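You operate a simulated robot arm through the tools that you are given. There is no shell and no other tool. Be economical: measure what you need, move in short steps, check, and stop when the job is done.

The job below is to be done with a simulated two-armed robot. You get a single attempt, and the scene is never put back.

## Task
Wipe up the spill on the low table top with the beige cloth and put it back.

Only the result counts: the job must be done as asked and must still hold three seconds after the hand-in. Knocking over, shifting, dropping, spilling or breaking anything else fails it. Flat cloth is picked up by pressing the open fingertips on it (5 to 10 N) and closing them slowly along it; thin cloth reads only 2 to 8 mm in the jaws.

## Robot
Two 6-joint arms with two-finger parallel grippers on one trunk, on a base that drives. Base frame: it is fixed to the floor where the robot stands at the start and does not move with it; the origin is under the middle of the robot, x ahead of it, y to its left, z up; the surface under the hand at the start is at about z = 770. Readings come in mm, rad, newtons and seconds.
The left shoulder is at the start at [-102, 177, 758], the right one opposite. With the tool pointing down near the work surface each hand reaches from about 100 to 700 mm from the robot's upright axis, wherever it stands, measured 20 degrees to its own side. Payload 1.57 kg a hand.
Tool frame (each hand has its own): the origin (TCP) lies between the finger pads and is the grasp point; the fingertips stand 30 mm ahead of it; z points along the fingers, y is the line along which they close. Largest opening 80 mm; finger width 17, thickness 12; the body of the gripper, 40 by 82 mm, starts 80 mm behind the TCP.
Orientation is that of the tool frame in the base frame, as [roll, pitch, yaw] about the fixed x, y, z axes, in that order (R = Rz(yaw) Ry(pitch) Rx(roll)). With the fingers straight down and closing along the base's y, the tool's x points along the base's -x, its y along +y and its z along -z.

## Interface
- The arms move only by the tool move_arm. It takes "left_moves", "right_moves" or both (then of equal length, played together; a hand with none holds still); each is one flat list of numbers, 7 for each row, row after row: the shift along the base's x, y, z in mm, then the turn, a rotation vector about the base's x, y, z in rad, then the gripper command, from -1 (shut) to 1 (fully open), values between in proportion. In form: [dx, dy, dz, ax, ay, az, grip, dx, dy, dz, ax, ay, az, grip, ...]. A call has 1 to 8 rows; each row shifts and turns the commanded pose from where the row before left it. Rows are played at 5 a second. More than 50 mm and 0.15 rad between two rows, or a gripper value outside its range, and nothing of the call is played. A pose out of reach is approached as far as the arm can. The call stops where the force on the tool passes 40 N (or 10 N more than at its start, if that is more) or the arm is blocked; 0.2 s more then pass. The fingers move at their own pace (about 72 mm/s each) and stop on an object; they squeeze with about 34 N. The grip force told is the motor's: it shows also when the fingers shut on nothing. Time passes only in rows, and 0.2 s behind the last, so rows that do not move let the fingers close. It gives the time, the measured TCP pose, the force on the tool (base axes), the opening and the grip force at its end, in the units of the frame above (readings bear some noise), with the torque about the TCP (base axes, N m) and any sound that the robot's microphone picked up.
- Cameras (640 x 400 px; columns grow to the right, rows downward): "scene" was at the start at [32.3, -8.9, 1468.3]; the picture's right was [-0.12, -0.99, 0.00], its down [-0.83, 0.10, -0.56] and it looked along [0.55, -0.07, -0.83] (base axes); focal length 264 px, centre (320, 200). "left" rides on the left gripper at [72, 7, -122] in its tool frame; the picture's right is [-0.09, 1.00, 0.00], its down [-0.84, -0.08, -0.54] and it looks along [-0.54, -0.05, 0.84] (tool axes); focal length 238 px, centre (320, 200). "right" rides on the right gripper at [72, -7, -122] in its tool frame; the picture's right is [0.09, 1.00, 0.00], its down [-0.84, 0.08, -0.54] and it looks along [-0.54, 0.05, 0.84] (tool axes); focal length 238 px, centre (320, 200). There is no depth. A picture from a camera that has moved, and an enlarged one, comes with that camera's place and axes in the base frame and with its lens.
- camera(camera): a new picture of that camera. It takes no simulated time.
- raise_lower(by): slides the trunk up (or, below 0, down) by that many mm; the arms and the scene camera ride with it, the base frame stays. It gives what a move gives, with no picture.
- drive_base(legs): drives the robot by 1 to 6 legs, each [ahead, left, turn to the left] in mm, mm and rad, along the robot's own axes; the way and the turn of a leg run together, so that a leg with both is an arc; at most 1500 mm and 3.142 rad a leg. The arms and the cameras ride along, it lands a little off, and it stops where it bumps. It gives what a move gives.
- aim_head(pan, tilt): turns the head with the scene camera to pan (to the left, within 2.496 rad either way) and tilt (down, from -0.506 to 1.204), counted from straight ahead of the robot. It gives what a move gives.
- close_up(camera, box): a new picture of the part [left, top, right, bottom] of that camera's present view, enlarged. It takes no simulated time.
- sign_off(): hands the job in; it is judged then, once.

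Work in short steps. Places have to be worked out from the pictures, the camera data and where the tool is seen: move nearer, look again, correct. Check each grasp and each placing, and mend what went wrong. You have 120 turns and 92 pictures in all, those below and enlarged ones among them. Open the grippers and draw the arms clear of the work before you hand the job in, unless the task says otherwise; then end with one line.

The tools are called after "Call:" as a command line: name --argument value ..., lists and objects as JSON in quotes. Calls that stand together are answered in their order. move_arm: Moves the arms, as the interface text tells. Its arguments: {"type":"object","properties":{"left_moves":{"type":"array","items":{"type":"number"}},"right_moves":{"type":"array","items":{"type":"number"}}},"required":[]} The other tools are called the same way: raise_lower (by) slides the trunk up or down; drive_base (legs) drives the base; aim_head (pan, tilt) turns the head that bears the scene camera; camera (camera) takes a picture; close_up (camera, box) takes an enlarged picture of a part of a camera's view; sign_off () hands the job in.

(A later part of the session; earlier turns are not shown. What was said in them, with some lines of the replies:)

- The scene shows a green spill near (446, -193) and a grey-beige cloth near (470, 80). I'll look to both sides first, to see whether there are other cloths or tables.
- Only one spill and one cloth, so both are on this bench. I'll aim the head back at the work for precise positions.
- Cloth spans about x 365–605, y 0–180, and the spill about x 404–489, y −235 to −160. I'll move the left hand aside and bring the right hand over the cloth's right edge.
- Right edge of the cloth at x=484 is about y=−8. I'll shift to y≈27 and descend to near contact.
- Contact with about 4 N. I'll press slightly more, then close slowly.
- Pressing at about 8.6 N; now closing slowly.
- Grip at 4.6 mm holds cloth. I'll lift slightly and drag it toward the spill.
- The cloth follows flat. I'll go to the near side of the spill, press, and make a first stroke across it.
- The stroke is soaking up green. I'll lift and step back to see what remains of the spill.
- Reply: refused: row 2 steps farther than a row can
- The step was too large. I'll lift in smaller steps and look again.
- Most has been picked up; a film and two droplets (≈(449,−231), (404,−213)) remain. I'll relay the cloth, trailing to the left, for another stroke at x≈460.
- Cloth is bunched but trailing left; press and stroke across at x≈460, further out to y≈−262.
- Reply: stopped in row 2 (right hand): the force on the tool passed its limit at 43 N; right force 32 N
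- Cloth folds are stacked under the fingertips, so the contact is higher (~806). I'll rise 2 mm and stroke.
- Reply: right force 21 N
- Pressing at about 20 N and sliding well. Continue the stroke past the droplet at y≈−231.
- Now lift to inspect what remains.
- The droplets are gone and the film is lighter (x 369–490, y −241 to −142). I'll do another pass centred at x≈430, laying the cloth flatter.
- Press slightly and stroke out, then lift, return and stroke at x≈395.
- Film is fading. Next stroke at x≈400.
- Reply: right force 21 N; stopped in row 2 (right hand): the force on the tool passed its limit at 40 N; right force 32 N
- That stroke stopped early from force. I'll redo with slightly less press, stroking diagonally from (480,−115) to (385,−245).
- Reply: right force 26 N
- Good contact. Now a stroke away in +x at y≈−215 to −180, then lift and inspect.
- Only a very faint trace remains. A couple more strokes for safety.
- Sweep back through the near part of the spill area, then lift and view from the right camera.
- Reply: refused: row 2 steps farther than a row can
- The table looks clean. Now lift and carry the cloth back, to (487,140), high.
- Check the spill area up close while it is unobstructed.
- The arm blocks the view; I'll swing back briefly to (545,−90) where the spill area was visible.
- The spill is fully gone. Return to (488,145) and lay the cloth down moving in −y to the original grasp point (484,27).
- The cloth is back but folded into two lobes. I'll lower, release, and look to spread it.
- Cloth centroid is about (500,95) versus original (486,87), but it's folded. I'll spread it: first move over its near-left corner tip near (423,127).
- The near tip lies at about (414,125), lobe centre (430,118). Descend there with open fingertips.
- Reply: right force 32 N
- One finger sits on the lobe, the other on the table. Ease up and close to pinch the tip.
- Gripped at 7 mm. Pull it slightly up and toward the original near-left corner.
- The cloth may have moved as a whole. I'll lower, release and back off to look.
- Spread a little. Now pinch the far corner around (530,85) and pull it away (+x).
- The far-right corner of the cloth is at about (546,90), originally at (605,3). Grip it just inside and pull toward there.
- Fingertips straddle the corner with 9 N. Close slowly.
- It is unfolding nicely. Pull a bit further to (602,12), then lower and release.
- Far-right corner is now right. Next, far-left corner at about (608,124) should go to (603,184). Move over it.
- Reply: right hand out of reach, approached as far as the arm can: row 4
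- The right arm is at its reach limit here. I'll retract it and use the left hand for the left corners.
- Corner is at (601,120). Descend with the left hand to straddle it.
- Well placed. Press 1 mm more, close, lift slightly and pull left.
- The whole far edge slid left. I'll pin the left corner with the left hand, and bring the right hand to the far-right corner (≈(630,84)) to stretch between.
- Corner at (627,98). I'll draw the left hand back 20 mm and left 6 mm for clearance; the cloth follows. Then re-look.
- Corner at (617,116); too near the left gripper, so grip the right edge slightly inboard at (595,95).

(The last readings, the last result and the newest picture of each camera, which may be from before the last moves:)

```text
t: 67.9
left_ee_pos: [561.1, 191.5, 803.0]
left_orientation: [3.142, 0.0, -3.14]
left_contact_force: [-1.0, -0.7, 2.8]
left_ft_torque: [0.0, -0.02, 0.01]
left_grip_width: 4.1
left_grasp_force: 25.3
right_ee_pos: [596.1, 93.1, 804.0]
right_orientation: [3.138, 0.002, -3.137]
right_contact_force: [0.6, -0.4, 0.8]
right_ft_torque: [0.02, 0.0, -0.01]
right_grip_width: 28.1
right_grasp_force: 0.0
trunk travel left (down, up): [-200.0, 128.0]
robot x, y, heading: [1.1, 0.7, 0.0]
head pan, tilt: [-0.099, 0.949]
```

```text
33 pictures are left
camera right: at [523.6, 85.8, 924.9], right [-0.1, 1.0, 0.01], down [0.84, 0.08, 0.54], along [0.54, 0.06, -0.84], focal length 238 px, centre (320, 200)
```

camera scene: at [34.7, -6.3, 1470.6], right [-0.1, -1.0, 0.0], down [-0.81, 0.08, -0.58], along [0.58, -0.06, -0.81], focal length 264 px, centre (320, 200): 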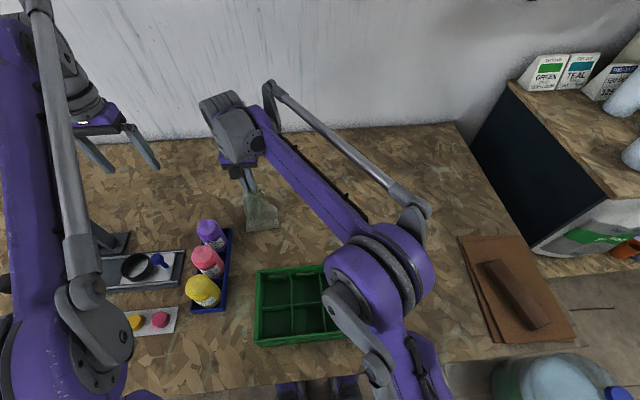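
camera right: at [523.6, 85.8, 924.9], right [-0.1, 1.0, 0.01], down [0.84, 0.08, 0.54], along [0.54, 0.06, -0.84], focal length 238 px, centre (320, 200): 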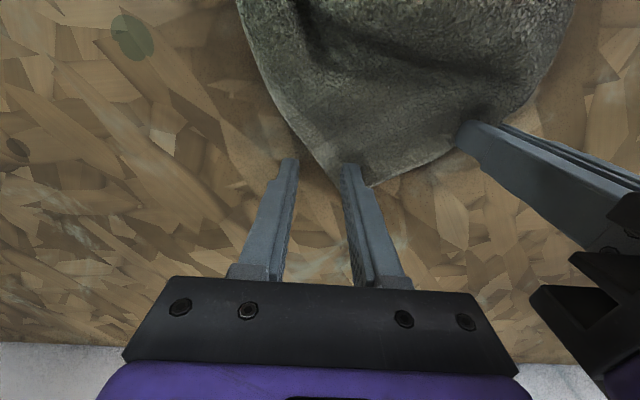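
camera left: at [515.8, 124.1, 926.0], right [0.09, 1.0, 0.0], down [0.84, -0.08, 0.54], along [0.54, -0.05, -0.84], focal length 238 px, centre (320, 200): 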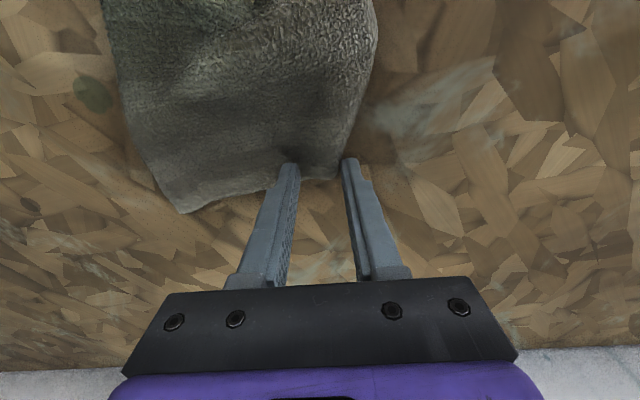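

Right finger sits on the cloth, the other outside. Press 2 mm, close, then stretch toward (595,10).

Call:
move_arm --right_moves '[0, 3, -2, 0, 0, 0, -0.4, 0, 0, 0, 0, 0, 0, -0.55, 0, 0, 0, 0, 0, 0, -0.7, 0, 0, 0, 0, 0, 0, -0.85, 0, 0, 0, 0, 0, 0, -1, 0, 0, 0, 0, 0, 0, -1]'

Call:
move_arm --right_moves '[0, 0, 10, 0, 0, 0, -1, 0, -18, 0, 0, 0, 0, -1, 0, -18, 0, 0, 0, 0, -1, -2, -18, 0, 0, 0, 0, -1, -3, -12, 0, 0, 0, 0, -1]'

Call:
camera --camera "scene"

Call:
camera --camera "right"

```text
t: 69.3
left_ee_pos: [560.1, 191.1, 803.8]
left_orientation: [3.141, 0.001, -3.139]
left_contact_force: [1.9, -1.6, 2.1]
left_ft_torque: [-0.07, -0.04, 0.03]
left_grip_width: 4.1
left_grasp_force: 24.9
right_ee_pos: [595.7, 96.5, 802.3]
right_orientation: [3.134, 0.002, -3.138]
right_contact_force: [-1.9, 3.9, 5.7]
right_ft_torque: [0.13, 0.06, -0.01]
right_grip_width: 2.8
right_grasp_force: 24.1
trunk travel left (down, up): [-200.0, 128.0]
robot x, y, heading: [-0.1, -2.7, -0.001]
head pan, tilt: [-0.099, 0.949]
```

```text
t: 70.5
left_ee_pos: [562.4, 192.8, 803.7]
left_orientation: [3.141, -0.002, -3.14]
left_contact_force: [0.0, 0.6, 3.2]
left_ft_torque: [-0.02, 0.01, 0.01]
left_grip_width: 4.2
left_grasp_force: 24.9
right_ee_pos: [588.9, 30.3, 812.6]
right_orientation: [3.136, 0.002, -3.137]
right_contact_force: [0.1, -0.2, 0.1]
right_ft_torque: [0.0, -0.02, 0.02]
right_grip_width: 0.0
right_grasp_force: 21.4
trunk travel left (down, up): [-200.0, 128.0]
robot x, y, heading: [-3.0, 2.7, 0.004]
head pan, tilt: [-0.099, 0.949]
```

```text
32 pictures are left
camera scene: at [34.2, -7.4, 1470.6], right [-0.1, -1.0, 0.0], down [-0.81, 0.08, -0.58], along [0.58, -0.06, -0.81], focal length 264 px, centre (320, 200)
```

scene: 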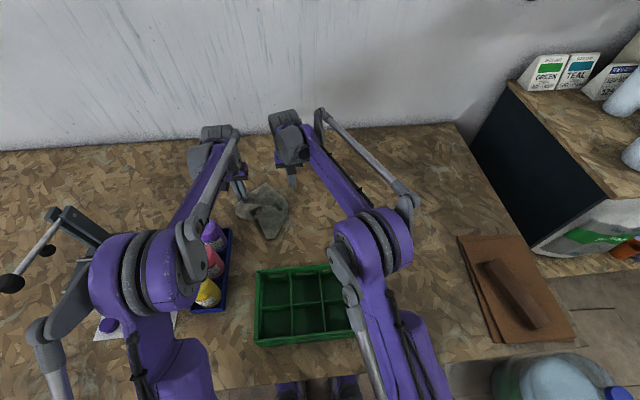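

```text
31 pictures are left
camera right: at [518.0, 23.1, 932.2], right [-0.1, 1.0, 0.01], down [0.84, 0.08, 0.54], along [0.54, 0.06, -0.84], focal length 238 px, centre (320, 200)
```

right: 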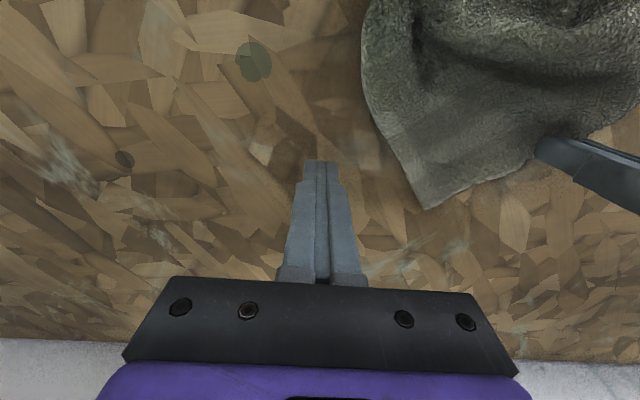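

The pinch slipped off. I'll shift the left hand 10 mm further left and take a deeper bite at the right edge (≈(598,105)).

Call:
move_arm --left_moves '[-2, 6, 0, 0, 0, 0, -1, -2, 6, 0, 0, 0, 0, -1, 0, 0, 0, 0, 0, 0, -1, 0, 0, 0, 0, 0, 0, -1, 0, 0, 0, 0, 0, 0, -1]' --right_moves '[0, 0, 35, 0, 0, 0, -0.1, 4, 40, 0, 0, 0, 0, -0.1, 5, 35, 0, 0, 0, 0, -0.1, 0, 0, -30, 0, 0, 0, -0.1, 0, 0, -13, 0, 0, 0, -0.1]'

Call:
camera --camera "right"

```text
t: 71.7
left_ee_pos: [557.1, 205.0, 804.4]
left_orientation: [3.14, 0.0, -3.141]
left_contact_force: [-0.3, 0.5, 1.3]
left_ft_torque: [-0.04, 0.0, -0.02]
left_grip_width: 4.2
left_grasp_force: 25.4
right_ee_pos: [598.6, 105.0, 802.6]
right_orientation: [3.136, 0.0, -3.138]
right_contact_force: [1.4, 0.5, 4.0]
right_ft_torque: [0.11, -0.03, -0.01]
right_grip_width: 36.1
right_grasp_force: 0.0
trunk travel left (down, up): [-200.0, 128.0]
robot x, y, heading: [2.3, 1.5, 0.002]
head pan, tilt: [-0.099, 0.949]
```

```text
30 pictures are left
camera right: at [526.8, 97.4, 923.6], right [-0.1, 1.0, 0.01], down [0.84, 0.08, 0.54], along [0.54, 0.06, -0.84], focal length 238 px, centre (320, 200)
```

right: 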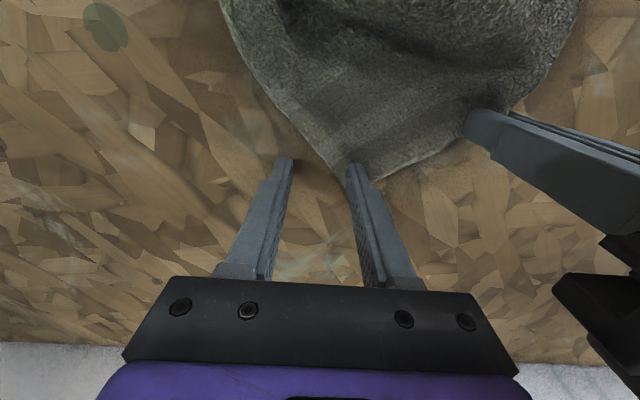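

The corner moved along. Lift, shift 15 mm nearer and 3 mm left, press again.

Call:
move_arm --right_moves '[0, 0, 15, 0, 0, 0, -0.1, -15, 3, 0, 0, 0, 0, -0.1, 0, 0, -13, 0, 0, 0, -0.1, 0, 0, -3, 0, 0, 0, -0.1]'

Call:
camera --camera "right"

```text
t: 72.7
left_ee_pos: [557.6, 203.7, 803.8]
left_orientation: [-3.141, -0.001, -3.139]
left_contact_force: [-0.1, -0.3, 0.8]
left_ft_torque: [0.0, -0.02, -0.03]
left_grip_width: 4.4
left_grasp_force: 24.9
right_ee_pos: [583.7, 108.5, 803.3]
right_orientation: [3.134, 0.001, -3.138]
right_contact_force: [-0.7, -0.9, 5.1]
right_ft_torque: [0.04, 0.0, 0.05]
right_grip_width: 36.0
right_grasp_force: 0.0
trunk travel left (down, up): [-200.0, 128.0]
robot x, y, heading: [-2.7, -3.0, 0.001]
head pan, tilt: [-0.099, 0.949]
```

```text
29 pictures are left
camera right: at [511.2, 101.7, 923.5], right [-0.1, 1.0, 0.01], down [0.84, 0.08, 0.54], along [0.54, 0.06, -0.84], focal length 238 px, centre (320, 200)
```

right: 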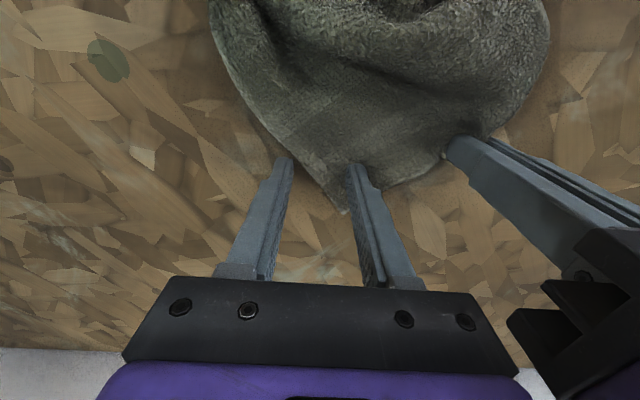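

Now the corner is well between the fingers. Press and close slowly, then check the width after a small pull.

Call:
move_arm --right_moves '[0, 0, -1, 0, 0, 0, -0.3, 0, 0, 0, 0, 0, 0, -0.45, 0, 0, 0, 0, 0, 0, -0.6, 0, 0, 0, 0, 0, 0, -0.75, 0, 0, 0, 0, 0, 0, -0.9, 0, 0, 0, 0, 0, 0, -1, 0, 0, 0, 0, 0, 0, -1]'

Call:
move_arm --right_moves '[0, 0, 8, 0, 0, 0, -1, 0, -15, 0, 0, 0, 0, -1, 0, -15, 0, 0, 0, 0, -1]'

Call:
camera --camera "right"

```text
t: 74.3
left_ee_pos: [556.8, 204.1, 804.5]
left_orientation: [-3.141, 0.001, -3.14]
left_contact_force: [2.5, -4.4, 1.2]
left_ft_torque: [-0.15, -0.08, 0.06]
left_grip_width: 4.3
left_grasp_force: 25.0
right_ee_pos: [582.8, 108.1, 802.9]
right_orientation: [3.133, 0.002, -3.135]
right_contact_force: [-2.2, 5.8, 12.8]
right_ft_torque: [0.25, 0.06, 0.05]
right_grip_width: 3.7
right_grasp_force: 24.7
trunk travel left (down, up): [-200.0, 128.0]
robot x, y, heading: [0.0, 0.1, 0.005]
head pan, tilt: [-0.099, 0.949]
```

```text
t: 75.1
left_ee_pos: [558.5, 203.8, 803.7]
left_orientation: [-3.139, 0.003, -3.141]
left_contact_force: [4.8, -15.7, 1.7]
left_ft_torque: [-0.53, -0.2, 0.22]
left_grip_width: 4.8
left_grasp_force: 25.3
right_ee_pos: [583.2, 79.5, 810.4]
right_orientation: [3.132, -0.002, -3.136]
right_contact_force: [-4.7, 14.8, -0.7]
right_ft_torque: [0.47, 0.2, 0.05]
right_grip_width: 2.4
right_grasp_force: 24.5
trunk travel left (down, up): [-200.0, 128.0]
robot x, y, heading: [2.9, 0.7, -0.003]
head pan, tilt: [-0.099, 0.949]
```

```text
28 pictures are left
camera right: at [511.7, 72.4, 930.7], right [-0.1, 1.0, 0.01], down [0.84, 0.08, 0.54], along [0.54, 0.06, -0.84], focal length 238 px, centre (320, 200)
```

right: 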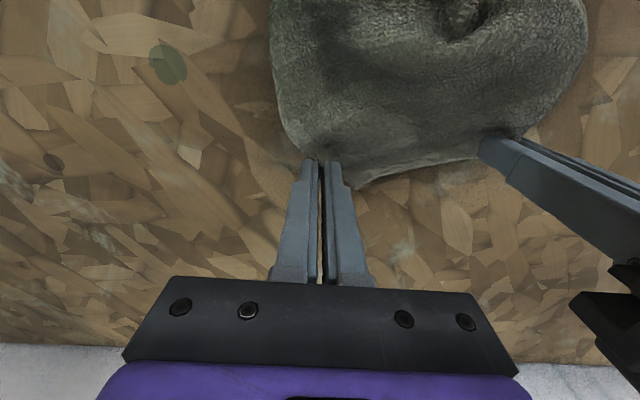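

Far edge is now taut between the hands (15 N). I'll relax slightly and lift both together so the cloth hangs open from its far edge, then lay it down properly.

Call:
move_arm --left_moves '[6, -2, 8, 0, 0, 0, -1, 6, -6, 30, 0, 0, 0, -1, -15, -8, 40, 0, 0, 0, -1, -20, -8, 40, 0, 0, 0, -1, -20, -8, 40, 0, 0, 0, -1, -20, -8, 40, 0, 0, 0, -1, -20, -8, 35, 0, 0, 0, -1]' --right_moves '[-6, 0, 8, 0, 0, 0, -1, -6, -6, 30, 0, 0, 0, -1, -15, -8, 40, 0, 0, 0, -1, -20, -8, 40, 0, 0, 0, -1, -20, -8, 40, 0, 0, 0, -1, -20, -8, 40, 0, 0, 0, -1, -20, -8, 35, 0, 0, 0, -1]'

Call:
camera --camera "scene"

Call:
camera --camera "right"

```text
t: 76.7
left_ee_pos: [471.1, 154.9, 1037.0]
left_orientation: [3.141, 0.003, -3.14]
left_contact_force: [1.3, -9.6, -0.6]
left_ft_torque: [-0.28, -0.07, 0.11]
left_grip_width: 4.6
left_grasp_force: 25.2
right_ee_pos: [476.1, 33.1, 1044.6]
right_orientation: [3.134, 0.002, -3.137]
right_contact_force: [-1.0, 10.2, -0.2]
right_ft_torque: [0.34, 0.05, 0.03]
right_grip_width: 2.0
right_grasp_force: 23.6
trunk travel left (down, up): [-200.0, 128.0]
robot x, y, heading: [1.5, 0.9, 0.002]
head pan, tilt: [-0.099, 0.949]
```

```text
27 pictures are left
camera scene: at [32.7, -7.7, 1470.6], right [-0.1, -1.0, 0.0], down [-0.81, 0.08, -0.58], along [0.58, -0.06, -0.81], focal length 264 px, centre (320, 200)
```

scene: 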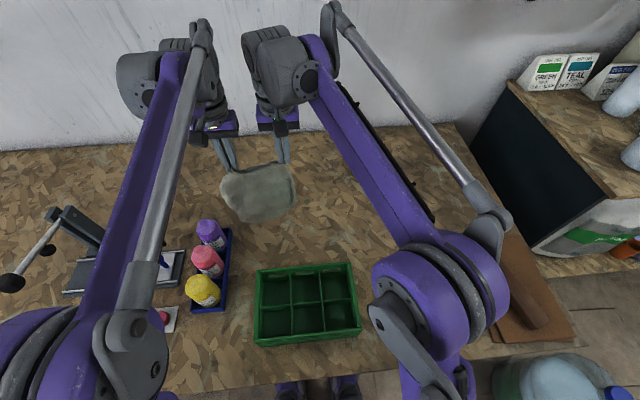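

```text
26 pictures are left
camera right: at [403.8, 25.2, 1164.1], right [-0.1, 1.0, 0.01], down [0.84, 0.08, 0.54], along [0.54, 0.06, -0.84], focal length 238 px, centre (320, 200)
```

right: 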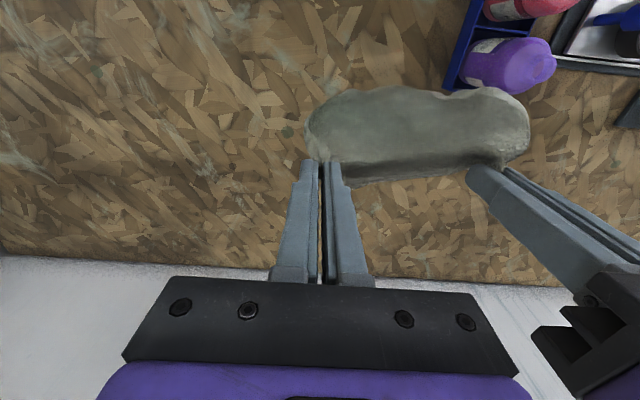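

The cloth hangs open. Move both toward the robot so the free edge lands near x≈370, relaxing the tension slightly.

Call:
move_arm --left_moves '[-25, -2, 8, 0, 0, 0, -1, -25, 0, 5, 0, 0, 0, -1, -25, 0, 0, 0, 0, 0, -1, -15, 0, 0, 0, 0, 0, -1, 0, 0, 0, 0, 0, 0, -1, 0, 0, 0, 0, 0, 0, -1]' --right_moves '[-25, 0, 1, 0, 0, 0, -1, -25, 0, 5, 0, 0, 0, -1, -25, 0, 0, 0, 0, 0, -1, -20, 0, 0, 0, 0, 0, -1, 0, 0, 0, 0, 0, 0, -1, 0, 0, 0, 0, 0, 0, -1]'

Call:
camera --camera "scene"

```text
t: 78.1
left_ee_pos: [384.2, 154.7, 1049.1]
left_orientation: [3.142, 0.001, -3.139]
left_contact_force: [0.4, -7.7, -0.8]
left_ft_torque: [-0.26, -0.07, 0.09]
left_grip_width: 4.3
left_grasp_force: 25.7
right_ee_pos: [383.4, 32.4, 1049.4]
right_orientation: [3.136, 0.003, -3.139]
right_contact_force: [-1.0, 7.4, -0.3]
right_ft_torque: [0.24, 0.05, 0.02]
right_grip_width: 2.6
right_grasp_force: 23.8
trunk travel left (down, up): [-200.0, 128.0]
robot x, y, heading: [-1.3, -0.2, 0.008]
head pan, tilt: [-0.099, 0.949]
```

```text
25 pictures are left
camera scene: at [34.2, -7.3, 1470.6], right [-0.1, -1.0, 0.0], down [-0.81, 0.08, -0.58], along [0.58, -0.06, -0.81], focal length 264 px, centre (320, 200)
```

scene: 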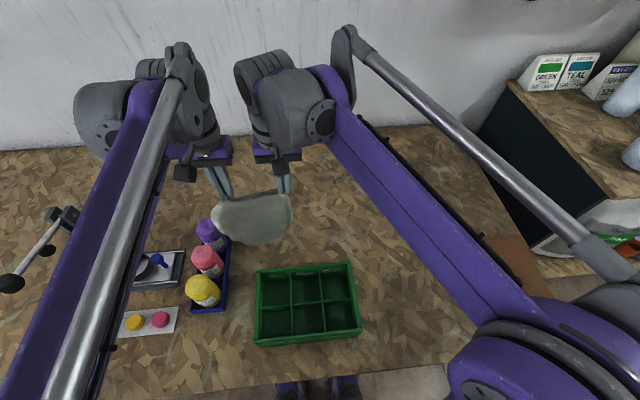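

Now lay it: descend while moving +x equally.

Call:
move_arm --left_moves '[2, -2, -30, 0, 0, 0, -1, 24, -2, -26, 0, 0, 0, -1, 24, 0, -25, 0, 0, 0, -1, 24, 0, -25, 0, 0, 0, -1, 24, 0, -25, 0, 0, 0, -1, 24, 0, -24, 0, 0, 0, -1, 24, 0, -24, 0, 0, 0, -1, 24, 0, -22, 0, 0, 0, -1]' --right_moves '[2, -2, -30, 0, 0, 0, -1, 24, -2, -26, 0, 0, 0, -1, 24, 0, -25, 0, 0, 0, -1, 24, 0, -25, 0, 0, 0, -1, 24, 0, -25, 0, 0, 0, -1, 24, 0, -24, 0, 0, 0, -1, 24, 0, -24, 0, 0, 0, -1, 24, 0, -22, 0, 0, 0, -1]'

Call:
close_up --camera "scene" --box '[180, 120, 360, 260]'

```text
t: 79.9
left_ee_pos: [555.5, 149.0, 848.8]
left_orientation: [-3.141, -0.001, -3.139]
left_contact_force: [1.0, -8.3, -1.0]
left_ft_torque: [-0.26, -0.01, 0.11]
left_grip_width: 4.4
left_grasp_force: 24.8
right_ee_pos: [555.0, 28.4, 847.0]
right_orientation: [3.135, 0.002, -3.136]
right_contact_force: [-0.5, 8.7, 1.9]
right_ft_torque: [0.25, 0.07, 0.03]
right_grip_width: 2.4
right_grasp_force: 23.2
trunk travel left (down, up): [-200.0, 128.0]
robot x, y, heading: [0.1, 2.9, 0.005]
head pan, tilt: [-0.099, 0.949]
```

```text
2.86 times, centred on (270, 190) of scene
camera zoom: at [36.4, -7.1, 1470.6], right [-0.1, -1.0, 0.0], down [-0.81, 0.08, -0.58], along [0.58, -0.06, -0.81], focal length 756 px, centre (463, 229)
```

zoom: 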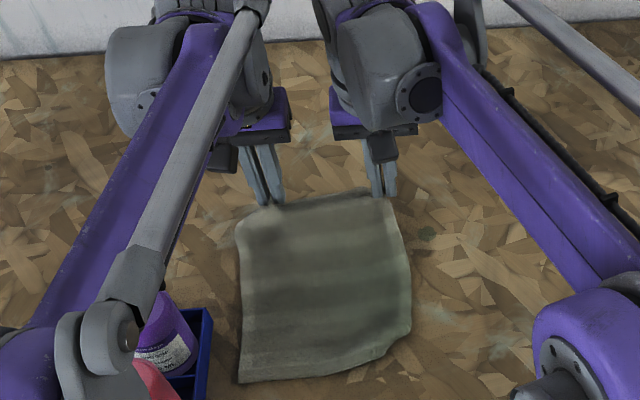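

Excellent, the cloth is laying flat. Finish the descent to (590, 806).

Call:
move_arm --left_moves '[16, 0, -20, 0, 0, 0, -1, 14, 0, -15, 0, 0, 0, -1, 4, 0, -8, 0, 0, 0, -1, 0, 0, 0, 0, 0, 0, -1]' --right_moves '[16, 0, -20, 0, 0, 0, -1, 14, -1, -15, 0, 0, 0, -1, 4, 0, -6, 0, 0, 0, -1, 0, 0, 0, 0, 0, 0, -1]'

Call:
close_up --camera "scene" --box '[180, 120, 360, 260]'

```text
t: 80.9
left_ee_pos: [588.2, 148.8, 807.1]
left_orientation: [3.141, -0.001, -3.141]
left_contact_force: [0.6, -7.5, 0.2]
left_ft_torque: [-0.25, 0.04, 0.07]
left_grip_width: 4.6
left_grasp_force: 25.1
right_ee_pos: [585.9, 27.0, 806.5]
right_orientation: [3.134, 0.002, -3.139]
right_contact_force: [-0.6, 7.5, -0.2]
right_ft_torque: [0.26, 0.01, 0.04]
right_grip_width: 2.2
right_grasp_force: 24.1
trunk travel left (down, up): [-200.0, 128.0]
robot x, y, heading: [0.1, -2.6, 0.004]
head pan, tilt: [-0.099, 0.949]
```

```text
2.86 times, centred on (270, 190) of scene
camera zoom: at [34.3, -7.2, 1470.6], right [-0.1, -1.0, 0.0], down [-0.81, 0.08, -0.58], along [0.58, -0.06, -0.81], focal length 756 px, centre (463, 229)
```

zoom: 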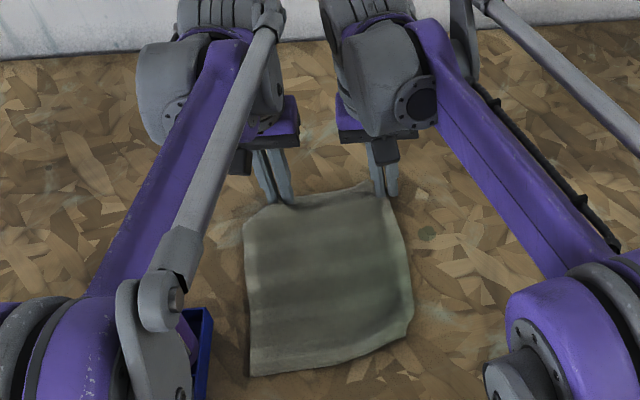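

Nearly at the original pose. Lower the last 3 mm, open slowly and lift straight up.

Call:
move_arm --left_moves '[0, 0, -3, 0, 0, 0, -1, 0, 0, 0, 0, 0, 0, -0.7, 0, 0, 0, 0, 0, 0, -0.5, 0, 0, 15, 0, 0, 0, -0.5, 0, 0, 40, 0, 0, 0, -0.5, 0, 0, 45, 0, 0, 0, 0, 0, 20, 45, 0, 0, 0, 0, 0, 30, 35, 0, 0, 0, 0]' --right_moves '[0, 0, -3, 0, 0, 0, -1, 0, 0, 0, 0, 0, 0, -0.7, 0, 0, 0, 0, 0, 0, -0.5, 0, 0, 15, 0, 0, 0, -0.5, 0, 0, 40, 0, 0, 0, -0.5, 0, 0, 45, 0, 0, 0, 0, 0, -20, 45, 0, 0, 0, 0, 0, -30, 35, 0, 0, 0, 0]'

Call:
move_arm --left_moves '[0, 30, 35, 0, 0, 0, 1, -15, 40, 15, 0, 0, 0, 1, -20, 40, 10, 0, 0, 0, 1, -25, 40, 0, 0, 0, 0, 1, -25, 30, 0, 0, 0, 0, 1]' --right_moves '[0, -48, 0, 0, 0, 0, 1, -10, -48, 0, 0, 0, 0, 1, -10, -48, 0, 0, 0, 0, 1, -10, -48, 0, 0, 0, 0, 1, -10, -48, 0, 0, 0, 0, 1]'

Call:
camera --camera "scene"

Call:
close_up --camera "scene" --box '[200, 120, 440, 270]'

```text
t: 82.7
left_ee_pos: [589.9, 199.8, 985.2]
left_orientation: [-3.141, 0.001, 3.14]
left_contact_force: [-0.4, -0.4, 0.4]
left_ft_torque: [0.02, 0.01, 0.01]
left_grip_width: 40.0
left_grasp_force: 0.1
right_ee_pos: [587.2, -23.2, 984.9]
right_orientation: [3.136, 0.002, -3.138]
right_contact_force: [0.1, 0.5, -0.2]
right_ft_torque: [0.0, -0.02, 0.01]
right_grip_width: 40.1
right_grasp_force: 0.1
trunk travel left (down, up): [-200.0, 128.0]
robot x, y, heading: [-0.4, -0.7, 0.0]
head pan, tilt: [-0.099, 0.949]
```

```text
t: 83.9
left_ee_pos: [504.3, 383.1, 1043.0]
left_orientation: [3.141, 0.001, -3.14]
left_contact_force: [-0.5, 0.9, -0.2]
left_ft_torque: [0.0, -0.02, 0.04]
left_grip_width: 79.8
left_grasp_force: 0.1
right_ee_pos: [545.7, -263.2, 984.1]
right_orientation: [3.134, 0.003, -3.137]
right_contact_force: [-0.3, -0.1, -0.1]
right_ft_torque: [0.0, -0.02, -0.01]
right_grip_width: 80.0
right_grasp_force: 0.0
trunk travel left (down, up): [-200.0, 128.0]
robot x, y, heading: [-2.7, 2.7, -0.005]
head pan, tilt: [-0.099, 0.949]
```

```text
22 pictures are left
camera scene: at [33.6, -7.8, 1470.6], right [-0.1, -1.0, 0.0], down [-0.81, 0.08, -0.58], along [0.58, -0.06, -0.81], focal length 264 px, centre (320, 200)
```

scene: 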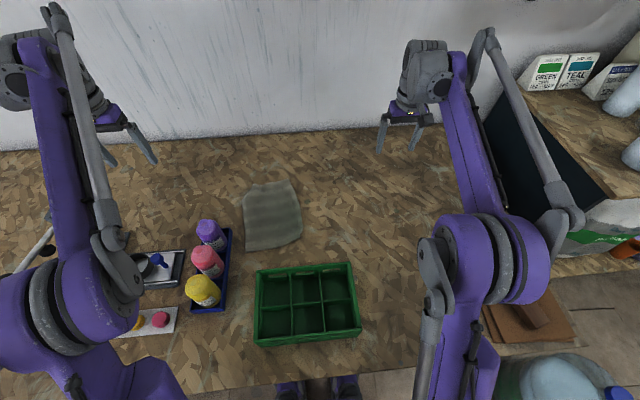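

```text
2.67 times, centred on (320, 195) of scene
camera zoom: at [33.6, -7.8, 1470.6], right [-0.1, -1.0, 0.0], down [-0.81, 0.08, -0.58], along [0.58, -0.06, -0.81], focal length 705 px, centre (320, 213)
```

zoom: 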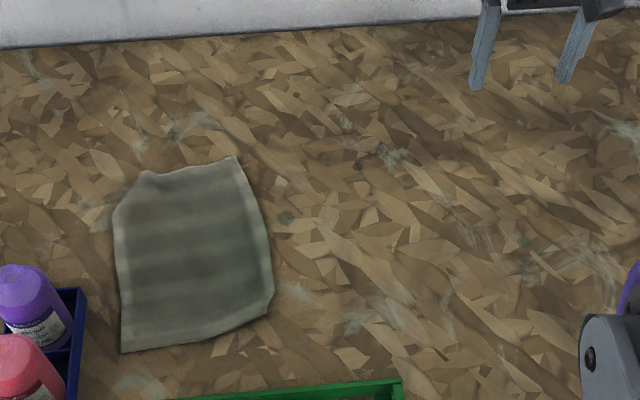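

The spill is gone, and the cloth lies flat within about 2 cm of where it started. Both grippers are open and clear of the work, so I'm handing the job in.

Call:
sign_off

```text
The job is handed in.
```

The spill is wiped up with no green left in the last pictures, the beige cloth is back in place within about 2 cm with small bends at two corners, and both arms are open and clear.
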